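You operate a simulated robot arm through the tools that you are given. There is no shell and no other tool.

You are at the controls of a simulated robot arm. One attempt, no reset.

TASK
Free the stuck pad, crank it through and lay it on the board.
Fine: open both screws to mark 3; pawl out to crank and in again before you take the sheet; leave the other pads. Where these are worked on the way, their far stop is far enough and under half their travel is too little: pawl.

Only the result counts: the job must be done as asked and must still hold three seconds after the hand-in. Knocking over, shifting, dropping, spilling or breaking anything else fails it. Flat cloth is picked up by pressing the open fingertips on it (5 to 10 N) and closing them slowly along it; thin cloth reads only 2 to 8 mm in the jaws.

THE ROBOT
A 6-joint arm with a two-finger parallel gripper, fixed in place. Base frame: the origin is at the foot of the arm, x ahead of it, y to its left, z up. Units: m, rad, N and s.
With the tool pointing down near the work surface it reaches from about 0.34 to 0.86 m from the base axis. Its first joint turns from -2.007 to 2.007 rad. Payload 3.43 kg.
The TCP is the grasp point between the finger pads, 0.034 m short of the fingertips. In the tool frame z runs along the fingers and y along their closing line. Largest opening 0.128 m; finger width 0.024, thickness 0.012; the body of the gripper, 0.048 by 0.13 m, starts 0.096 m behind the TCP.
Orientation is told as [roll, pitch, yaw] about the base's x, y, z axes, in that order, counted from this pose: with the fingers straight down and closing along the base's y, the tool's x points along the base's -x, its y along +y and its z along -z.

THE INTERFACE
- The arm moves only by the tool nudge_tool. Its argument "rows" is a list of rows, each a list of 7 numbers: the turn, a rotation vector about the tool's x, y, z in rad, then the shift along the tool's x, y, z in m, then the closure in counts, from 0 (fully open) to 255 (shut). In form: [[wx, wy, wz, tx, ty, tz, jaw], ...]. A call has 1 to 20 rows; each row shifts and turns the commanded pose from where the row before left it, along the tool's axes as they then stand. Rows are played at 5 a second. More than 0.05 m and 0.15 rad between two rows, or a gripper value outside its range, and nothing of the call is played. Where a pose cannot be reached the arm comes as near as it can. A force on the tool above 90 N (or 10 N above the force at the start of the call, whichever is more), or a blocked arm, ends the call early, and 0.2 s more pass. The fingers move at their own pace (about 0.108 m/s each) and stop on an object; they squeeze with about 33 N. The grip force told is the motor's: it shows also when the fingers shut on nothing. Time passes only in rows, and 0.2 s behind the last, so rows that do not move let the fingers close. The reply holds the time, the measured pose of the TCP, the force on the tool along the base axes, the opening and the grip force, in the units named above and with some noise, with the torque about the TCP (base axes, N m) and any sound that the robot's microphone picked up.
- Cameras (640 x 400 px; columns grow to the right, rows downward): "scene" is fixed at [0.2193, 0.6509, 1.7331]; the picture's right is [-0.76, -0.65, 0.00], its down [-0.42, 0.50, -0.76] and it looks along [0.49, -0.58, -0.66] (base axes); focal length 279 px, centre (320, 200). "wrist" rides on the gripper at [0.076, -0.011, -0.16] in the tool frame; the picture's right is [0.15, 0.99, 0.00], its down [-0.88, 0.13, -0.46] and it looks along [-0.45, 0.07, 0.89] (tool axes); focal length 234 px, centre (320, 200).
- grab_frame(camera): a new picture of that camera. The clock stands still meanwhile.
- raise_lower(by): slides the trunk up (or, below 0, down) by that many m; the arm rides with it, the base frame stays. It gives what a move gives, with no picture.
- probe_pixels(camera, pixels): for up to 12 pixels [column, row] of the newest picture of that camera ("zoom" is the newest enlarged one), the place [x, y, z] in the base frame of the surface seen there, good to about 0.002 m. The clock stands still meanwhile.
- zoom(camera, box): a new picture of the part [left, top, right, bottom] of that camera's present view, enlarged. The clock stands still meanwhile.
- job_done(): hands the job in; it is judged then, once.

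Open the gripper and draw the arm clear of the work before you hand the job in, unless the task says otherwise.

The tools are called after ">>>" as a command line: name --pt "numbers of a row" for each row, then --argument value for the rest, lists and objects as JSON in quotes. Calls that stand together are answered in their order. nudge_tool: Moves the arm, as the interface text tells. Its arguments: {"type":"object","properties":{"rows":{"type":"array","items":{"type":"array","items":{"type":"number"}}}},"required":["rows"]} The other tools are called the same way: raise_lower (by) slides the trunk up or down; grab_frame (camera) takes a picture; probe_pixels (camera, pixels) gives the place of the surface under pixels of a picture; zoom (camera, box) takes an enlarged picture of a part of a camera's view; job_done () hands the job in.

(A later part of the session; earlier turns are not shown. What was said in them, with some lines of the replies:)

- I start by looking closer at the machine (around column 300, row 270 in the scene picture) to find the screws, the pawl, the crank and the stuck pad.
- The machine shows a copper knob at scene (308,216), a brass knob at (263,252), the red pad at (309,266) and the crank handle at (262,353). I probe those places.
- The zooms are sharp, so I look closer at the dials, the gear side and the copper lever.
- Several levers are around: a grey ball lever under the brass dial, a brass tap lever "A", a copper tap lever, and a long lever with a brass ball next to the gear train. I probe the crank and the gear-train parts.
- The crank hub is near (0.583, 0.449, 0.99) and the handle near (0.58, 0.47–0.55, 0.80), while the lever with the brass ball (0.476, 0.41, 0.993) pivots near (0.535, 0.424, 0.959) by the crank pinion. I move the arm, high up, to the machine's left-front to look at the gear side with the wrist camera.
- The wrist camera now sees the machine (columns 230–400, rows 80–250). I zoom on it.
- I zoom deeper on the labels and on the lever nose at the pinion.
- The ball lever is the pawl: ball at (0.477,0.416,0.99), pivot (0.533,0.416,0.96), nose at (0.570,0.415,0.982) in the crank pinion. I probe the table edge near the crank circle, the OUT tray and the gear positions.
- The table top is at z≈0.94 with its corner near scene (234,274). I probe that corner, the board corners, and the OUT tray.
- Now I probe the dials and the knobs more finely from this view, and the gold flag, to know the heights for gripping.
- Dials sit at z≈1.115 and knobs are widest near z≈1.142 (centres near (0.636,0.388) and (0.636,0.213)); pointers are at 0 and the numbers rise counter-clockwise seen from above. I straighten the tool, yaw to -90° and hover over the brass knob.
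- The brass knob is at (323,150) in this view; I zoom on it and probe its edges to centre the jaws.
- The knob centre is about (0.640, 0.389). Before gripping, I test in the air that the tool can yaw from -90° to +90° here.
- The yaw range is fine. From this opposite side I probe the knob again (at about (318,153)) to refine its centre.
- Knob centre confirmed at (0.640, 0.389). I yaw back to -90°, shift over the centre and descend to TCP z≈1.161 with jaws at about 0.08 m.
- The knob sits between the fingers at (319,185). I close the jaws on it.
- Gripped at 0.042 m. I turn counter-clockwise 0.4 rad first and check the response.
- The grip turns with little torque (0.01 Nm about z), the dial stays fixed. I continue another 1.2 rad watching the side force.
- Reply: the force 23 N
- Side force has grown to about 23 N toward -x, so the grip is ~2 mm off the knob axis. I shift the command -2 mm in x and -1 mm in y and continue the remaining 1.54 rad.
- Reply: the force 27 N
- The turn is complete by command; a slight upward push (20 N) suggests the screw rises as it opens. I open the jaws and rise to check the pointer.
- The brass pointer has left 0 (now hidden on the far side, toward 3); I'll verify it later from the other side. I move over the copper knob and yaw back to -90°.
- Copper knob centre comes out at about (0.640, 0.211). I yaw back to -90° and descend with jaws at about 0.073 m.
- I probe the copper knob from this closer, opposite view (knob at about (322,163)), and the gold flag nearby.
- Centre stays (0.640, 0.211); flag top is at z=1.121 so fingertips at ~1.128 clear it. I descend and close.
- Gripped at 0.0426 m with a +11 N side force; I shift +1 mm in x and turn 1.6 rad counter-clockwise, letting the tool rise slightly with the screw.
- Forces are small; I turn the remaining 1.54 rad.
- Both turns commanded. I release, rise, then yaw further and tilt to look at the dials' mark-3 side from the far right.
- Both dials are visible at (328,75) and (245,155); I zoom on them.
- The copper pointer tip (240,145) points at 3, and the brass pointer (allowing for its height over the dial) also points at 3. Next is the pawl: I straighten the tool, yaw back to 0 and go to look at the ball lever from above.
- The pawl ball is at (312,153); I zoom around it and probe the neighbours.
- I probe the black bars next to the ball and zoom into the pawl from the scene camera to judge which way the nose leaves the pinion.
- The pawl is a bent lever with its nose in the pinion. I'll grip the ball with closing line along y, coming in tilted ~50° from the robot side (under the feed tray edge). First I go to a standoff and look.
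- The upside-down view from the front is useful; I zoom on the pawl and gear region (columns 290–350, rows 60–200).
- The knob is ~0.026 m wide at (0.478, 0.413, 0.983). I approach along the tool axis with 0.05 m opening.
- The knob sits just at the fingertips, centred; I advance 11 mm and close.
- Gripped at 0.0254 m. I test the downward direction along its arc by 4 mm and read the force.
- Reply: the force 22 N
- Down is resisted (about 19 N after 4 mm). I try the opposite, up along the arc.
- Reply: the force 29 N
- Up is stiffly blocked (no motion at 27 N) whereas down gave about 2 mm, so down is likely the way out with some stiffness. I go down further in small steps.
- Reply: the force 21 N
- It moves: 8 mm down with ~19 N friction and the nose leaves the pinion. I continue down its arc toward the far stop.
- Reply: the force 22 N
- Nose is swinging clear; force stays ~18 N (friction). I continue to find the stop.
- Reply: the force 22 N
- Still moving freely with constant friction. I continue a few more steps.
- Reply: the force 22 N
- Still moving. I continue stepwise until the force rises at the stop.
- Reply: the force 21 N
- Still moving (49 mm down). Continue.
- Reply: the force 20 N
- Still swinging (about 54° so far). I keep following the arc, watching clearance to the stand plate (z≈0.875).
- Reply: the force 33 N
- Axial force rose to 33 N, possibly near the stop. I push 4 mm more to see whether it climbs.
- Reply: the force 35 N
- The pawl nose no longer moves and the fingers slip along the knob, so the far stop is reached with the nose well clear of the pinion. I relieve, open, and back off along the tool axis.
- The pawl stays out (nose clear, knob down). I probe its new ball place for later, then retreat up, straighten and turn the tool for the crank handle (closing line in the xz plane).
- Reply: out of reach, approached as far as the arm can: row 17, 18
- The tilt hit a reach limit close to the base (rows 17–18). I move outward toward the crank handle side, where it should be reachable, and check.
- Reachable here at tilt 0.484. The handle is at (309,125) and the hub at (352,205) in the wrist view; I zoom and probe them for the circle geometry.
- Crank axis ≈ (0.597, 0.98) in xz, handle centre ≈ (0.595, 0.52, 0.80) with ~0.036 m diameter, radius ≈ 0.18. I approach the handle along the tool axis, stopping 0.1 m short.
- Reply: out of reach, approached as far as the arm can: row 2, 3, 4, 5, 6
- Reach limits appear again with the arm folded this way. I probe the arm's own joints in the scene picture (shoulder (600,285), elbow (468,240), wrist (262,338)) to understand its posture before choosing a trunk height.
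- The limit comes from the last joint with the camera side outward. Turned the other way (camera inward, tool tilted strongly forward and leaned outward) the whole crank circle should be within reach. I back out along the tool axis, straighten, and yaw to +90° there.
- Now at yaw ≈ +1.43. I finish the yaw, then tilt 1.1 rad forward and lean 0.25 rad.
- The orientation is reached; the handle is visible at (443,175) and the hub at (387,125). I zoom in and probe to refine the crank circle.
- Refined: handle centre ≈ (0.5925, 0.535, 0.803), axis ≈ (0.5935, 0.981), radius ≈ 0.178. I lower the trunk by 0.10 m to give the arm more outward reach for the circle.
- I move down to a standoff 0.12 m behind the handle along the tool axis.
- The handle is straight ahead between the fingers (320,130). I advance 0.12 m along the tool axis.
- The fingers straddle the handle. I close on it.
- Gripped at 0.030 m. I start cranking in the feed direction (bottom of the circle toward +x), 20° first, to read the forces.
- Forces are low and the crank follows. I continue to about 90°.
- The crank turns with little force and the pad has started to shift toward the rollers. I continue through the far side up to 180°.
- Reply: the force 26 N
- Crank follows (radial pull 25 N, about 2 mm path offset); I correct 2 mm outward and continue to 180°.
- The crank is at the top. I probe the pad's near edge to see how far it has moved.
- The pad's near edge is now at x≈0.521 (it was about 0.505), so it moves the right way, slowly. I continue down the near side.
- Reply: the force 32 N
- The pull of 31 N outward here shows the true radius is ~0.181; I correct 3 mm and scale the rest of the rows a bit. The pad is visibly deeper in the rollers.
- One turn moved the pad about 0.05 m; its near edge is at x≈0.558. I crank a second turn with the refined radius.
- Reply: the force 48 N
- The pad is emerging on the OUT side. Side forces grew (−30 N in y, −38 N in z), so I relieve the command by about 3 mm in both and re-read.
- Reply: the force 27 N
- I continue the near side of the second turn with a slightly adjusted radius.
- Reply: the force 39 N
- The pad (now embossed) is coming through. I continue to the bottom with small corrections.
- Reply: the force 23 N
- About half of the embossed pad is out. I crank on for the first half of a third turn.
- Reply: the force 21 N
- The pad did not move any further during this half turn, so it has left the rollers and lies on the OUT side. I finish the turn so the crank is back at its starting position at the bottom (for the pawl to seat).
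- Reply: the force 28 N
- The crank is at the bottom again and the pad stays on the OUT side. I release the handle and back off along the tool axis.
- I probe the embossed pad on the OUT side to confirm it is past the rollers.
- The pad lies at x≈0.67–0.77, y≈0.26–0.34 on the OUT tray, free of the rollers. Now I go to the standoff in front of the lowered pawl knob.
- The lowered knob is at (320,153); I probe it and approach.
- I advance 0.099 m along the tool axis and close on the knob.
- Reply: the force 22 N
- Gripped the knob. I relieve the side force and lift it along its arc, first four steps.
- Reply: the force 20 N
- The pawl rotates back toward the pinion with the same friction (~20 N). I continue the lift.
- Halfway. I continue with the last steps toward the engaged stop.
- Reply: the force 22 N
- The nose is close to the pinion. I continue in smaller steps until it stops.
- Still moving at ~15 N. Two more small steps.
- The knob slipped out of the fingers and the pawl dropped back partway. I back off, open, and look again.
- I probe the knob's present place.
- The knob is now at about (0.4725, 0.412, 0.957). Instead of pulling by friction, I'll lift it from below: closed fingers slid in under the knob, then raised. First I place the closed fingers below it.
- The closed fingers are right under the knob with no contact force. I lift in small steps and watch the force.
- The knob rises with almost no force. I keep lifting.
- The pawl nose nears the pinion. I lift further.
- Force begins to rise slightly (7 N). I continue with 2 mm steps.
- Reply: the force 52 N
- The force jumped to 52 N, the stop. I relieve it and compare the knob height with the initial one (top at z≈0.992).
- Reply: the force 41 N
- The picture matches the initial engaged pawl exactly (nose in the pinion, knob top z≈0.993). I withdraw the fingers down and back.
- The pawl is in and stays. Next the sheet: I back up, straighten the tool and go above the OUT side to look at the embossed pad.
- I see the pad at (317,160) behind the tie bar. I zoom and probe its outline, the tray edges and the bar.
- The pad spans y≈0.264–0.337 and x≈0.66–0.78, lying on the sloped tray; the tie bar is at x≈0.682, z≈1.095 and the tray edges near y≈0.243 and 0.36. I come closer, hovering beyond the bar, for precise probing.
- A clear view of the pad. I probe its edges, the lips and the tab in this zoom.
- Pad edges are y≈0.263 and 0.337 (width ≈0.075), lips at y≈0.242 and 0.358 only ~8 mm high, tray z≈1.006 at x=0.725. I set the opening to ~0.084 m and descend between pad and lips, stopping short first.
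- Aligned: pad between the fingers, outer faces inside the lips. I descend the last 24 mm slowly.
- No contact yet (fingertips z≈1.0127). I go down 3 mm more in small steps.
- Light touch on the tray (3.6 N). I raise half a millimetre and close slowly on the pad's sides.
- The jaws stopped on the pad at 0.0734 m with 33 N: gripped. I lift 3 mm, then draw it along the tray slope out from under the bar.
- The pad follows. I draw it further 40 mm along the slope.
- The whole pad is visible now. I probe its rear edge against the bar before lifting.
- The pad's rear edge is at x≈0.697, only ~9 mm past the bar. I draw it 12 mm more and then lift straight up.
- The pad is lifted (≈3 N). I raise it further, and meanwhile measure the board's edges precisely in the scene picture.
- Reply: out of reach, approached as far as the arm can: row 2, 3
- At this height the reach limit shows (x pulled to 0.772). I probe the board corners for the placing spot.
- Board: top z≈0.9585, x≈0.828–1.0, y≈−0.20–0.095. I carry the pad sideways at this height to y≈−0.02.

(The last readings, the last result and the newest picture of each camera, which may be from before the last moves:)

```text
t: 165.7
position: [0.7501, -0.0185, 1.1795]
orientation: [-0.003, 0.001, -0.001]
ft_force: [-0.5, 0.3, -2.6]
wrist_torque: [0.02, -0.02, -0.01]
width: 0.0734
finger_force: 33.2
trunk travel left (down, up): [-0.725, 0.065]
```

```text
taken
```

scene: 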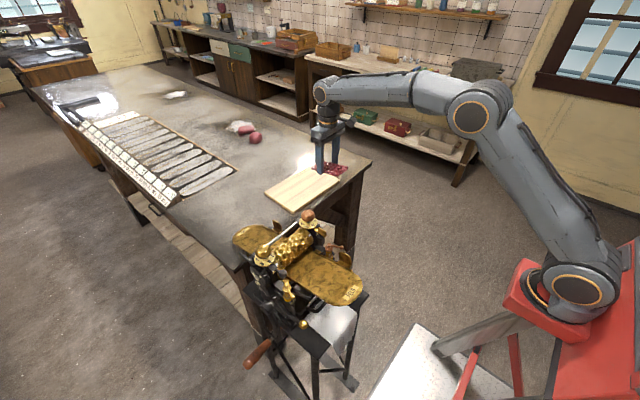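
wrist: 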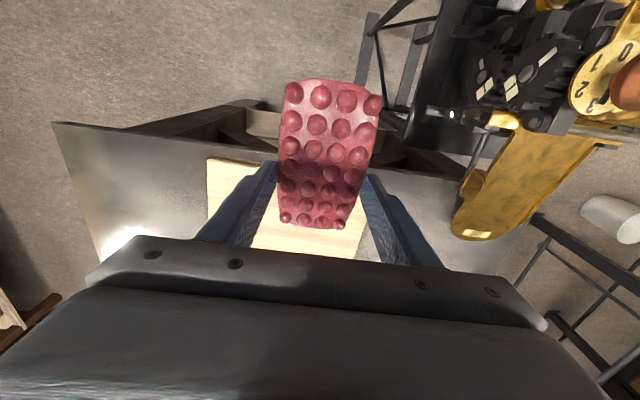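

The pad is over the near side of the board. I probe it to know its length and tilt in the grip.

>>> probe_pixels --camera "wrist" --pixels '[[330, 83], [300, 85], [360, 88], [330, 112], [315, 222], [300, 222], [330, 226], [318, 205], [284, 140], [373, 140]]'

```text
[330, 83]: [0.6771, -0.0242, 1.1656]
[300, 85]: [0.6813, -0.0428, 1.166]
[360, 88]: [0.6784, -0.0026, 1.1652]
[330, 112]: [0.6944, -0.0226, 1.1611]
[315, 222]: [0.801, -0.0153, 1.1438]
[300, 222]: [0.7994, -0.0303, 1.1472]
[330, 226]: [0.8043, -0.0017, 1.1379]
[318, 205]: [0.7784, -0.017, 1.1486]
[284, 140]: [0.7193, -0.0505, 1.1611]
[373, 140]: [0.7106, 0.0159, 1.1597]
```

The pad slopes ~0.18 rad in the grip (near edge higher), so tilting the tool outward levels it and gains reach. I tilt 0.36 rad and move out over the board at z≈1.09.

>>> nudge_tool --pt "0 -0.12 0 0 0 0 180" --pt "0 -0.12 0 0 0 0 180" --pt "0 -0.12 0 0 0 0 180" --pt "0 0 0 -0.0302 -0.003 0.0354 180" --pt "0 0 0 -0.0302 -0.003 0.0354 180" --pt "0 0 0 -0.0302 -0.003 0.0354 180" --pt "0 0 0 -0.0302 -0.003 0.0354 180" --pt "0 0 0 0 0 0 180"

>>> grab_frame --camera "wrist"

>>> zoom --camera "scene" --box '[255, 130, 375, 220]'

```text
t: 167.5
position: [0.9142, -0.0297, 1.0901]
orientation: [-0.003, -0.358, 0.0]
ft_force: [-0.5, 0.9, -2.3]
wrist_torque: [0.0, 0.01, 0.0]
width: 0.0737
finger_force: 33.5
trunk travel left (down, up): [-0.725, 0.065]
```

```text
taken
```

wrist: 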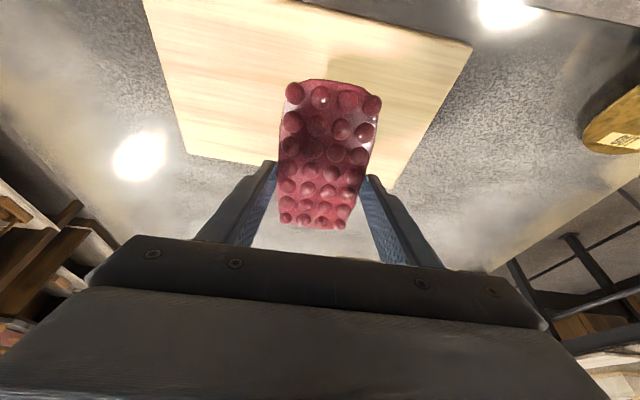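

```text
4.44 times, centred on (315, 175) of scene
```

zoom: 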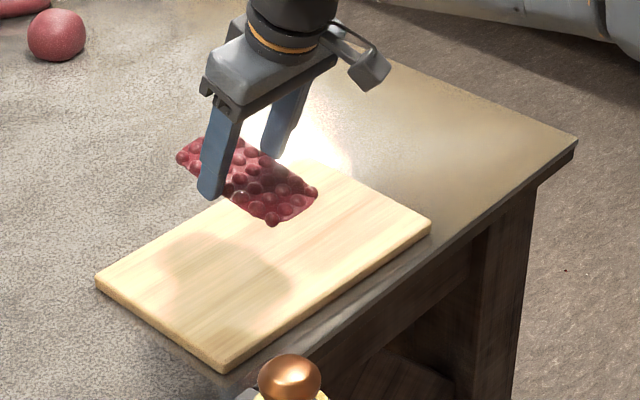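

I probe the pad's ends and the board's edges from here to confirm the placing spot.

>>> probe_pixels --camera "wrist" --pixels '[[330, 84], [298, 86], [362, 90], [315, 222], [330, 226], [285, 140], [372, 140], [230, 100], [400, 130], [250, 40], [330, 30]]'

```text
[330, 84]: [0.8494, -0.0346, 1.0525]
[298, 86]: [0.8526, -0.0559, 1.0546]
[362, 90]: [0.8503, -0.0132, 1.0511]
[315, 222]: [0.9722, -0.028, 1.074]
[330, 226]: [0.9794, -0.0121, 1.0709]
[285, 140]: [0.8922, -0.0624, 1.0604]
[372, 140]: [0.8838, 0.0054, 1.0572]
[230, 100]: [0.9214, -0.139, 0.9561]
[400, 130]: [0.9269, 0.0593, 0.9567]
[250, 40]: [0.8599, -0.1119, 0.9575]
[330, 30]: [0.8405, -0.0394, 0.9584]
```

The pad would lie at x≈0.848–0.977, y≈−0.065–0.01, well on the board. I lower vertically 70 mm, then go on in 2 mm steps to feel contact.

>>> nudge_tool --pt "0 0 0 0.0082 0 0.0219 180" --pt "0 0 0 0.0082 0 0.0219 180" --pt "0 0 0 0.0082 0 0.0219 180" --pt "0 0 0 0.0007 0 0.0019 180" --pt "0 0 0 0.0007 0 0.0019 180" --pt "0 0 0 0 0 0 180"

>>> zoom --camera "scene" --box '[275, 140, 355, 200]'

```text
t: 168.9
position: [0.9145, -0.0295, 1.0155]
orientation: [-0.003, -0.359, 0.002]
ft_force: [-0.2, 0.4, -2.3]
wrist_torque: [0.01, 0.03, 0.0]
width: 0.0736
finger_force: 32.5
trunk travel left (down, up): [-0.725, 0.065]
```

```text
6.67 times, centred on (315, 170) of scene
```

zoom: 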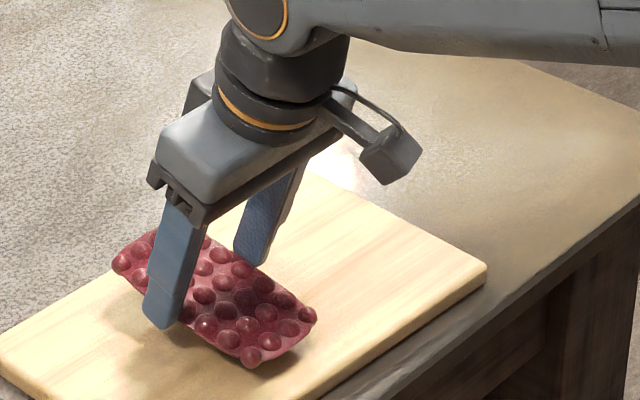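

No contact yet; I continue in 2 mm steps.

>>> nudge_tool --pt "0 0 0 0.0007 0 0.0019 180" --pt "0 0 0 0.0007 0 0.0019 180" --pt "0 0 0 0 0 0 180"

>>> nudge_tool --pt "0 0 0 0.0007 0 0.0019 180" --pt "0 0 0 0 0 0 180"

>>> zoom --camera "scene" --box '[275, 140, 355, 200]'

```text
t: 169.7
position: [0.9155, -0.0287, 1.0113]
orientation: [-0.004, -0.36, -0.001]
ft_force: [0.3, 0.6, -2.5]
wrist_torque: [0.01, 0.01, -0.03]
width: 0.0733
finger_force: 33.0
trunk travel left (down, up): [-0.725, 0.065]
```

```text
t: 170.3
position: [0.9154, -0.0288, 1.0091]
orientation: [-0.003, -0.36, 0.0]
ft_force: [0.3, -1.1, -1.6]
wrist_torque: [0.02, -0.01, -0.01]
width: 0.0732
finger_force: 33.0
trunk travel left (down, up): [-0.725, 0.065]
```

```text
6.67 times, centred on (315, 170) of scene
```

zoom: 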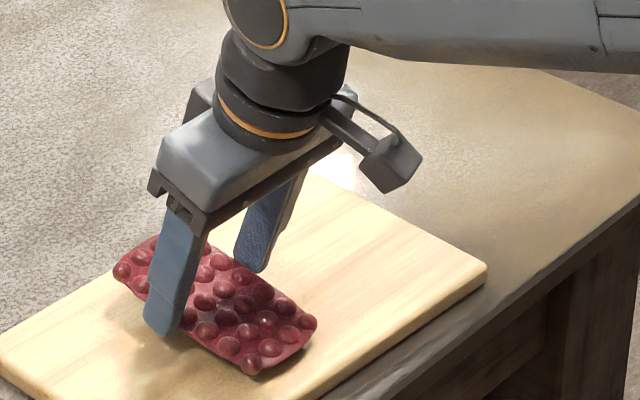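

Still hanging free (about −2 N). I continue stepwise.

>>> nudge_tool --pt "0 0 0 0.0007 0 0.0019 180" --pt "0 0 0 0.0007 0 0.0019 180" --pt "0 0 0 0 0 0 180"

>>> nudge_tool --pt "0 0 0 0.0007 0 0.0019 180" --pt "0 0 0 0 0 0 180"

>>> zoom --camera "scene" --box '[275, 140, 355, 200]'

```text
t: 171.1
position: [0.915, -0.0296, 1.0059]
orientation: [-0.003, -0.361, -0.001]
ft_force: [0.3, 0.9, -1.5]
wrist_torque: [-0.01, 0.03, -0.03]
width: 0.0736
finger_force: 32.7
trunk travel left (down, up): [-0.725, 0.065]
```

```text
t: 171.7
position: [0.9138, -0.0294, 1.0039]
orientation: [-0.003, -0.359, 0.0]
ft_force: [-0.3, -0.6, -2.4]
wrist_torque: [0.04, -0.02, 0.0]
width: 0.0733
finger_force: 33.3
trunk travel left (down, up): [-0.725, 0.065]
```

```text
6.67 times, centred on (315, 170) of scene
```

zoom: 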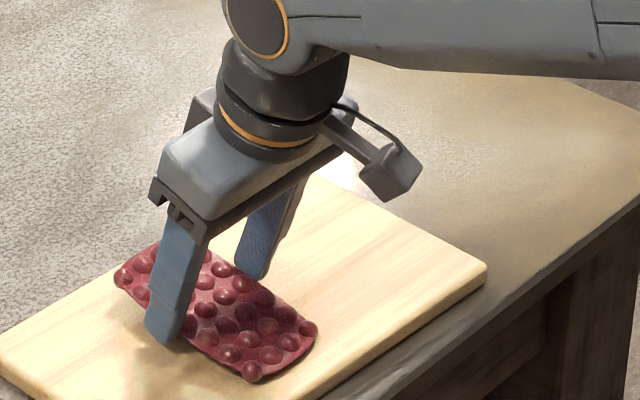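

Continue lowering in small steps.

>>> nudge_tool --pt "0 0 0 0.0007 0 0.0019 180" --pt "0 0 0 0 0 0 180"

>>> nudge_tool --pt "0 0 0 0.0007 0 0.0019 180" --pt "0 0 0 0 0 0 180"

>>> nudge_tool --pt "0 0 0 0.0005 0 0.0014 180" --pt "0 0 0 0 0 0 180"

>>> zoom --camera "scene" --box '[275, 140, 355, 200]'

```text
t: 172.3
position: [0.9153, -0.029, 1.0014]
orientation: [-0.003, -0.359, 0.001]
ft_force: [-0.7, 0.2, -0.6]
wrist_torque: [-0.02, 0.07, 0.03]
width: 0.0733
finger_force: 32.9
trunk travel left (down, up): [-0.725, 0.065]
```

```text
t: 172.9
position: [0.9146, -0.0298, 1.002]
orientation: [-0.004, -0.361, -0.002]
ft_force: [-2.3, 1.1, 9.5]
wrist_torque: [-0.04, 0.72, -0.01]
width: 0.0735
finger_force: 33.0
trunk travel left (down, up): [-0.725, 0.065]
```

```text
t: 173.5
position: [0.9143, -0.0288, 0.9999]
orientation: [-0.005, -0.363, -0.001]
ft_force: [3.7, 1.7, 14.8]
wrist_torque: [-0.02, 0.72, -0.04]
width: 0.0736
finger_force: 32.2
trunk travel left (down, up): [-0.725, 0.065]
```

```text
6.67 times, centred on (315, 170) of scene
```

zoom: 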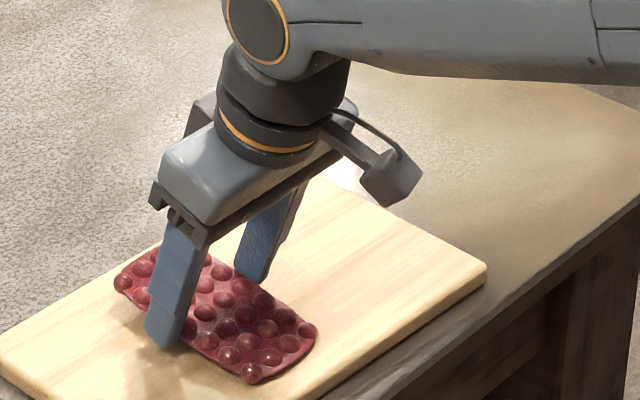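

The near edge touches the board (≈15 N) and the torque stays at 0.72 Nm, so the pad is pivoting flat in the grip. I press 3 mm more, gently.

>>> nudge_tool --pt "0 0 0 0.0005 0 0.0014 180" --pt "0 0 0 0 0 0 180"

>>> nudge_tool --pt "0 0 0 0.0005 0 0.0014 180" --pt "0 0 0 0 0 0 180"

>>> zoom --camera "scene" --box '[275, 140, 355, 200]'

>>> grab_frame --camera "wrist"

```text
t: 174.1
position: [0.915, -0.0294, 0.9983]
orientation: [-0.003, -0.36, 0.001]
ft_force: [8.1, 1.1, 14.7]
wrist_torque: [0.0, 0.56, -0.08]
width: 0.0734
finger_force: 32.8
trunk travel left (down, up): [-0.725, 0.065]
```

```text
t: 174.7
position: [0.9141, -0.0286, 0.996]
orientation: [-0.003, -0.358, -0.001]
ft_force: [4.8, 0.3, 14.4]
wrist_torque: [0.08, 0.62, 0.0]
width: 0.0733
finger_force: 33.2
trunk travel left (down, up): [-0.725, 0.065]
```

```text
6.67 times, centred on (315, 170) of scene
```

zoom: 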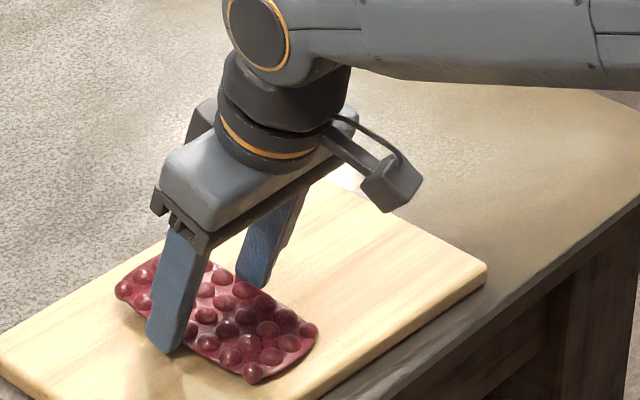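

```text
taken
```

wrist: 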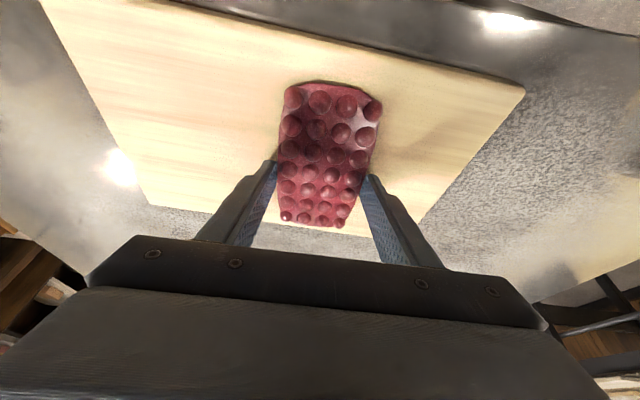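

I probe the pad again to see its remaining tilt.

>>> probe_pixels --camera "wrist" --pixels '[[330, 86], [300, 88], [360, 92], [315, 222], [330, 224], [325, 115], [320, 205], [330, 70], [260, 150], [400, 150]]'

```text
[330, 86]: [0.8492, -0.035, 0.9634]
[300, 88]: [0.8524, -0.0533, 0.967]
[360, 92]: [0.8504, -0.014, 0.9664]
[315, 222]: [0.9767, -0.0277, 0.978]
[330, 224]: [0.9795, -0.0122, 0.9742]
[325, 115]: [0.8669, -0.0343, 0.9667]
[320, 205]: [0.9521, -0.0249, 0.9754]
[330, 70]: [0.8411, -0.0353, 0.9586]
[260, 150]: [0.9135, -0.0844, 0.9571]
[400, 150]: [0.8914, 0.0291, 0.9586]
```

Only ~0.1 rad tilt remains, the near edge resting on the board at x≈0.848. I open the jaws slowly to let the far edge settle.

>>> nudge_tool --pt "0 0 0 0 0 0 115" --pt "0 0 0 0 0 0 108" --pt "0 0 0 0 0 0 102" --pt "0 0 0 0 0 0 96" --pt "0 0 0 0 0 0 90" --pt "0 0 0 0 0 0 80" --pt "0 0 0 0 0 0 80"

>>> grab_frame --camera "wrist"

>>> zoom --camera "scene" --box '[275, 140, 355, 200]'

>>> probe_pixels --camera "wrist" --pixels '[[330, 90], [325, 115], [320, 205], [315, 225], [330, 228], [300, 95], [360, 95]]'

```text
t: 176.3
position: [0.9143, -0.0293, 0.9954]
orientation: [-0.003, -0.359, 0.001]
ft_force: [0.3, 0.0, -0.6]
wrist_torque: [-0.04, 0.02, 0.0]
width: 0.0876
finger_force: 0.1
trunk travel left (down, up): [-0.725, 0.065]
```

```text
taken
```

wrist: 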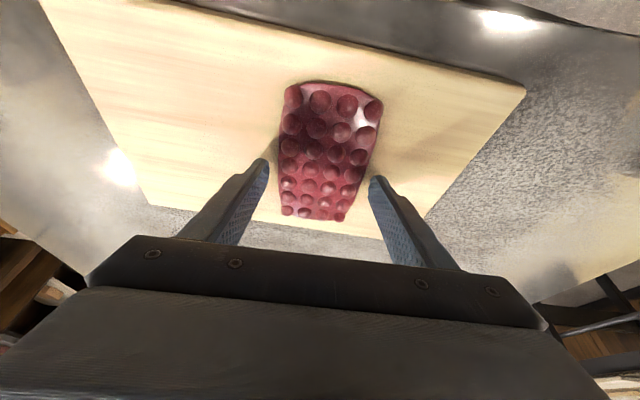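

```text
6.67 times, centred on (315, 170) of scene
```

zoom: 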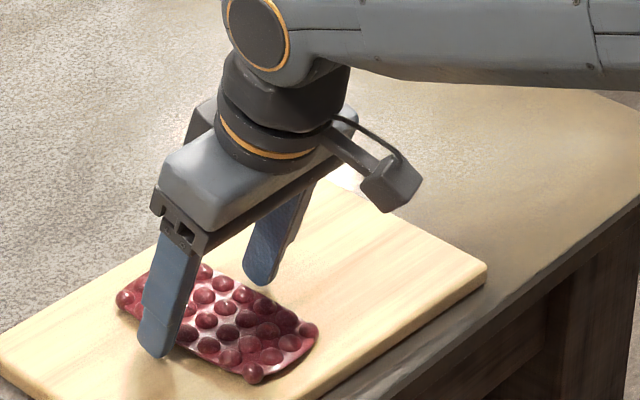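

```text
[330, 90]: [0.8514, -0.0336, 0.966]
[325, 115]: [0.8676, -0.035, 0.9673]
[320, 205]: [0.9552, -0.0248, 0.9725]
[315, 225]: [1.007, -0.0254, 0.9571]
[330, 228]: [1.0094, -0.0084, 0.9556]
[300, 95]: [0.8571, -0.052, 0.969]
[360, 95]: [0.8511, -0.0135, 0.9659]
```

The pad lies flat on the board, jaws free. I retreat along the tool axis, then inward and straighten the tool.

>>> nudge_tool --pt "0 0 0 0 0 -0.02 80" --pt "0 0 0 0 0 -0.04 80" --pt "0 0 0 0 0 -0.045 80" --pt "0 0 0 0 0 -0.045 80" --pt "0 0 0 0 0 -0.045 80" --pt "0 0 0 0.045 0 0 80" --pt "0 0 0 0.045 0 0 80" --pt "0 0 0 0 0 -0.045 80" --pt "0 0 0 0 0 -0.045 80" --pt "0 0.12 0 0 0 0 80" --pt "0 0.12 0 0 0 0 80" --pt "0 0.12 0 0 0 0 80" --pt "0 0 0 0 0 0 80"

>>> grab_frame --camera "scene"

>>> grab_frame --camera "wrist"

```text
t: 179.1
position: [0.729, -0.0294, 1.2305]
orientation: [-0.003, 0.002, -0.001]
ft_force: [0.5, -0.1, -0.7]
wrist_torque: [0.0, -0.01, -0.01]
width: 0.0877
finger_force: 0.1
trunk travel left (down, up): [-0.725, 0.065]
```

```text
taken
```

scene: 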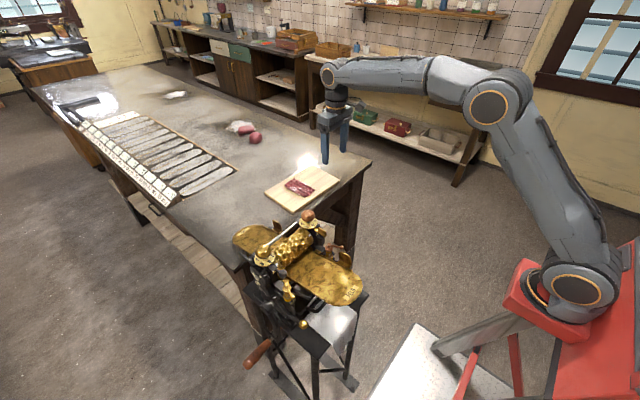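

```text
taken
```

wrist: 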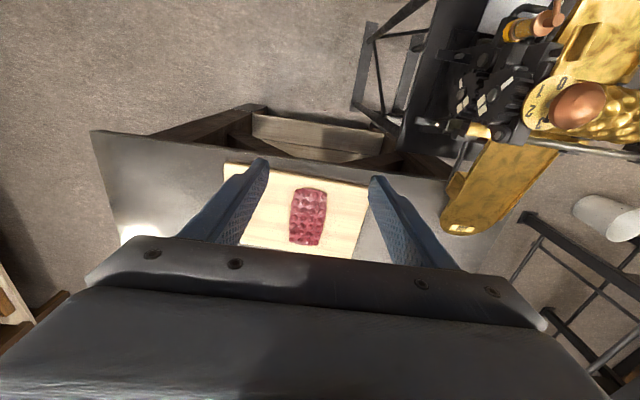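

The pad lies on the board; I check the dials, the pawl and the board once more with zooms before handing in.

>>> zoom --camera "wrist" --box '[510, 60, 640, 160]'

>>> zoom --camera "scene" --box '[264, 295, 314, 330]'

>>> zoom --camera "scene" --box '[255, 155, 351, 220]'

>>> zoom --camera "scene" --box '[230, 200, 370, 310]'

```text
4.00 times, centred on (575, 110) of wrist
```

zoom: 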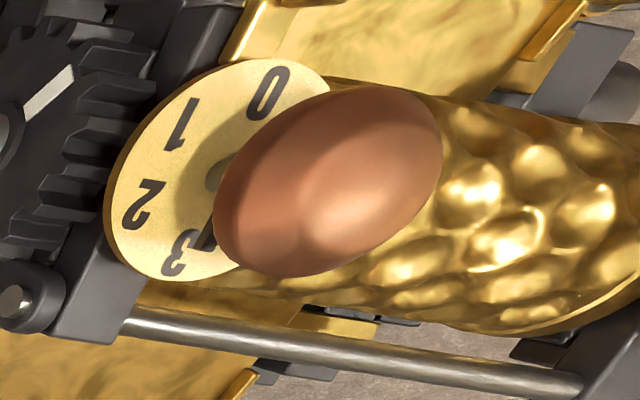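

```text
11.43 times, centred on (289, 312) of scene
```

zoom: 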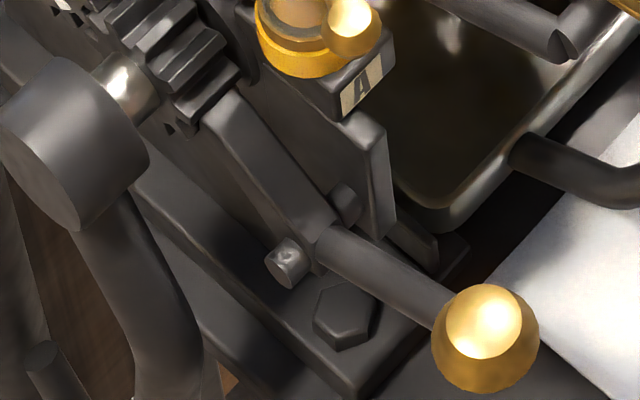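

```text
6.15 times, centred on (303, 188) of scene
```

zoom: 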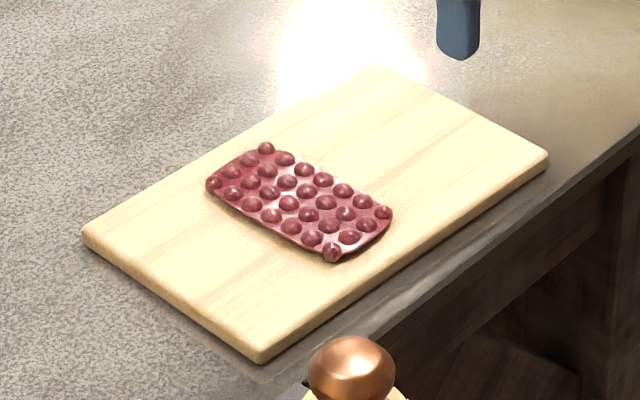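

```text
3.64 times, centred on (300, 255) of scene
```

zoom: 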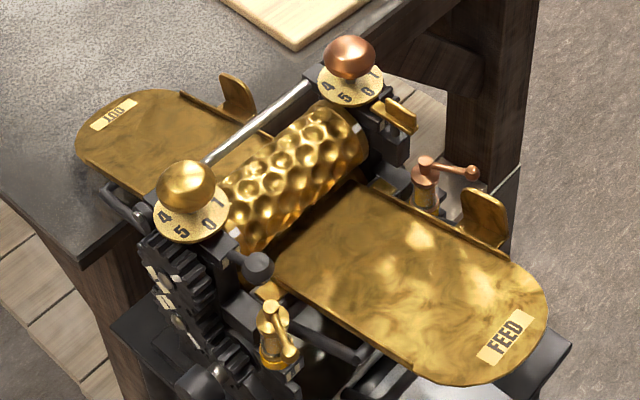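

Pawl in, board and flag unchanged. For certainty about the screws I take one more look at both pointers from the far side, well above the machine.

>>> nudge_tool --pt "0 0 0 0.0117 0.0383 -0.0117 80" --pt "0 0 0 0.0117 0.0383 -0.0117 80" --pt "0 0 0 0.0117 0.0383 -0.0117 80" --pt "0 0 0 0.0117 0.0383 -0.0117 80" --pt "0 0 0 0.0117 0.0383 -0.0117 80" --pt "0 0 0 0.0117 0.0383 -0.0117 80" --pt "0 0 0 0 0 0 80"

>>> nudge_tool --pt "0 0 -0.15 0 0 0 80" --pt "0 0 -0.15 0 0 0 80" --pt "0 0 -0.15 0 0 0 80" --pt "0 0 -0.15 0 0 0 80" --pt "0 0 -0.15 0 0 0 80" --pt "0 0 -0.15 0 0 0 80" --pt "0 0 -0.15 0 0 0 80" --pt "0 0 -0.15 0 0 0 80" --pt "0 0 -0.15 0 0 0 80" --pt "0 0 -0.15 0 0 0 80" --pt "0 0 -0.15 0 0 0 80" --pt "0 0 -0.15 0 0 0 80" --pt "0 0 -0.15 0 0 0 80" --pt "0 0 -0.15 0 0 0 80" --pt "0 0 -0.15 0 0 0 80" --pt "0 -0.14 0 0 0 0 80" --pt "0 -0.14 0 0 0 0 80" --pt "0 -0.14 0 0 0 0 80" --pt "0 0 0 0 0 0 80"

>>> grab_frame --camera "wrist"

```text
t: 180.7
position: [0.6612, 0.2032, 1.3008]
orientation: [-0.004, 0.0, -0.002]
ft_force: [0.3, 0.1, 0.4]
wrist_torque: [-0.02, -0.03, 0.04]
width: 0.0877
finger_force: 0.1
trunk travel left (down, up): [-0.725, 0.065]
```

```text
t: 184.7
position: [0.66, 0.2023, 1.2997]
orientation: [0.002, -0.417, 2.246]
ft_force: [0.2, -0.2, -0.4]
wrist_torque: [0.05, 0.02, -0.01]
width: 0.088
finger_force: 0.0
trunk travel left (down, up): [-0.725, 0.065]
```

```text
taken
```

wrist: 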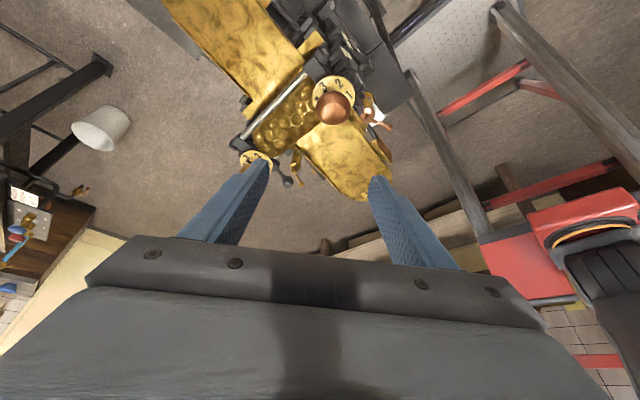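

I zoom on the copper dial at (333,92) and the brass dial at (255,160).

>>> zoom --camera "wrist" --box '[308, 65, 360, 120]'

>>> zoom --camera "wrist" --box '[228, 138, 284, 185]'

```text
7.27 times, centred on (334, 92) of wrist
```

zoom: 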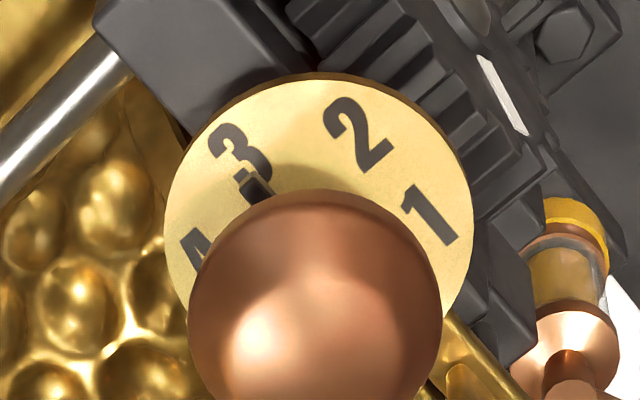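

```text
8.51 times, centred on (256, 162) of wrist
```

zoom: 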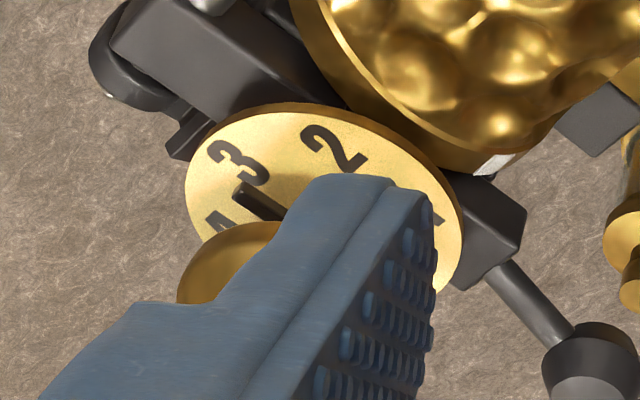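

Both pointers sit at 3. I confirm numerically by probing the pointer tips relative to the shaft centres (0.640, 0.389) and (0.640, 0.211).

>>> probe_pixels --camera "zoom" --pixels '[[243, 187], [252, 196], [262, 202], [275, 210], [238, 160], [335, 148]]'

>>> probe_pixels --camera "wrist" --pixels '[[324, 89], [325, 91], [323, 86], [340, 83], [349, 94]]'

```text
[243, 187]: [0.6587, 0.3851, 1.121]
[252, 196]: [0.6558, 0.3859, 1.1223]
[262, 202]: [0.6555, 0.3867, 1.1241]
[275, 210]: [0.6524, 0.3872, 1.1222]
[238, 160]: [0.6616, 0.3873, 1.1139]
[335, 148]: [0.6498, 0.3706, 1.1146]
```

```text
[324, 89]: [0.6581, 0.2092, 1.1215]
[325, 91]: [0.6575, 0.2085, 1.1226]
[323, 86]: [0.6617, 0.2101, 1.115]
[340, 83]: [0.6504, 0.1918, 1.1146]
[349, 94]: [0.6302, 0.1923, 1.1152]
```

Both tips agree with mark 3 within the probe's accuracy. I straighten the tool, open the gripper fully and draw the arm back and up, clear of the work.

>>> nudge_tool --pt "0 0.14 0 0 0 0 0" --pt "0 0.14 0 0 0 0 0" --pt "0 0.14 0 0 0 0 0" --pt "0 0 0.15 0 0 0 0" --pt "0 0 0.15 0 0 0 0" --pt "0 0 0.15 0 0 0 0" --pt "0 0 0.15 0 0 0 0" --pt "0 0 0.15 0 0 0 0" --pt "0 0 0.15 0 0 0 0" --pt "0 0 0.15 0 0 0 0" --pt "0 0 0.15 0 0 0 0" --pt "0 0 0.15 0 0 0 0" --pt "0 0 0.15 0 0 0 0" --pt "0 0 0.15 0 0 0 0" --pt "0 0 0.15 0 0 0 0" --pt "0 0 0.15 0 0 0 0" --pt "0 0 0.15 0 0 0 0" --pt "0 0 0.15 0 0 0 0"

>>> nudge_tool --pt "0 0 0 0.03 0 -0.03 0" --pt "0 0 0 0.04 -0.01 -0.02 0" --pt "0 0 0 0.045 -0.01 -0.01 0" --pt "0 0 0 0.045 -0.01 -0.01 0" --pt "0 0 0 0.045 -0.01 -0.01 0" --pt "0 0 0 0.045 -0.01 -0.01 0" --pt "0 0 0 0.03 0 0 0" --pt "0 0 0 0 0 0 0"

>>> grab_frame --camera "scene"

>>> zoom --camera "scene" --box '[215, 110, 375, 230]'

```text
t: 188.5
position: [0.6601, 0.2032, 1.3011]
orientation: [-0.004, 0.001, -0.006]
ft_force: [0.8, 0.4, 0.6]
wrist_torque: [-0.02, 0.02, 0.01]
width: 0.128
finger_force: 0.0
trunk travel left (down, up): [-0.725, 0.065]
```

```text
t: 190.3
position: [0.3784, 0.1529, 1.3909]
orientation: [-0.004, 0.001, -0.003]
ft_force: [-0.5, 0.3, 0.4]
wrist_torque: [-0.01, 0.0, -0.03]
width: 0.128
finger_force: 0.0
trunk travel left (down, up): [-0.725, 0.065]
```

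```text
taken
```

scene: 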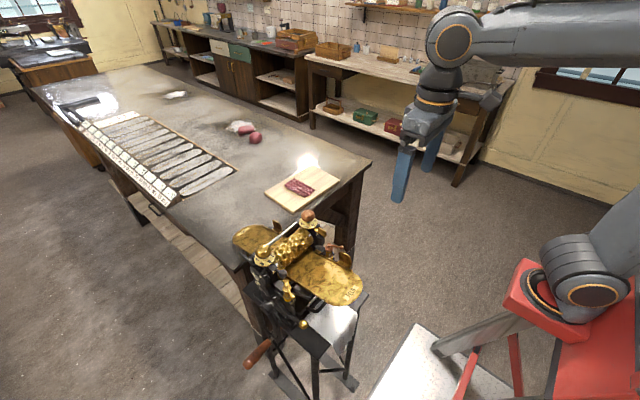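

```text
3.33 times, centred on (295, 170) of scene
```

zoom: 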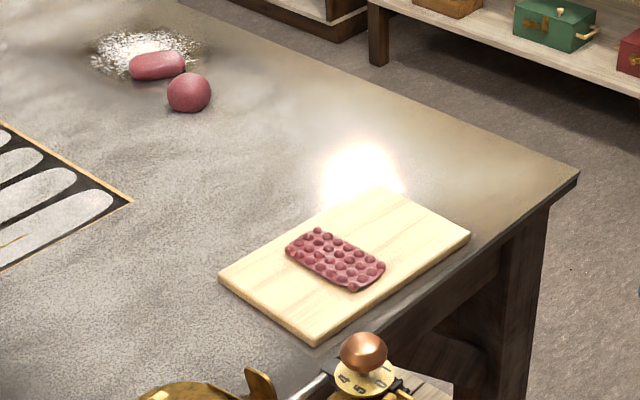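

The embossed pad rests on the board, the other pads are untouched, both screws are at 3, the pawl is in and the arm is clear with open jaws. I hand the job in.

>>> job_done

```text
The job is handed in.
```

I handed the job in: the pad was freed, cranked through, and now lies flat on the board.

- **Screws:** both were turned open from 0, and both pointers read mark 3 within what the probe can show.
- **Pawl:** it was pushed out to its far stop before cranking and put back in before I took the sheet. On the way back in, the knob slipped out of the fingers once. I then lifted it from below, and the pawl ended where it started, with its nose in the crank gear.
- **Crank:** three full turns, ending back at its starting position. The pad was out of the rollers after two turns and did not move during the third.
- **Sheet:** I slid it clear of the tie bar and lowered it onto the board until its near edge touched. When I opened the jaws, the far edge dropped about 1 cm and the sheet settled flat.
- **Surroundings:** the other pads, the board and the other levers look unmoved in the last pictures.

The gripper is fully open, and the arm is drawn back and up, clear of the machine and table.
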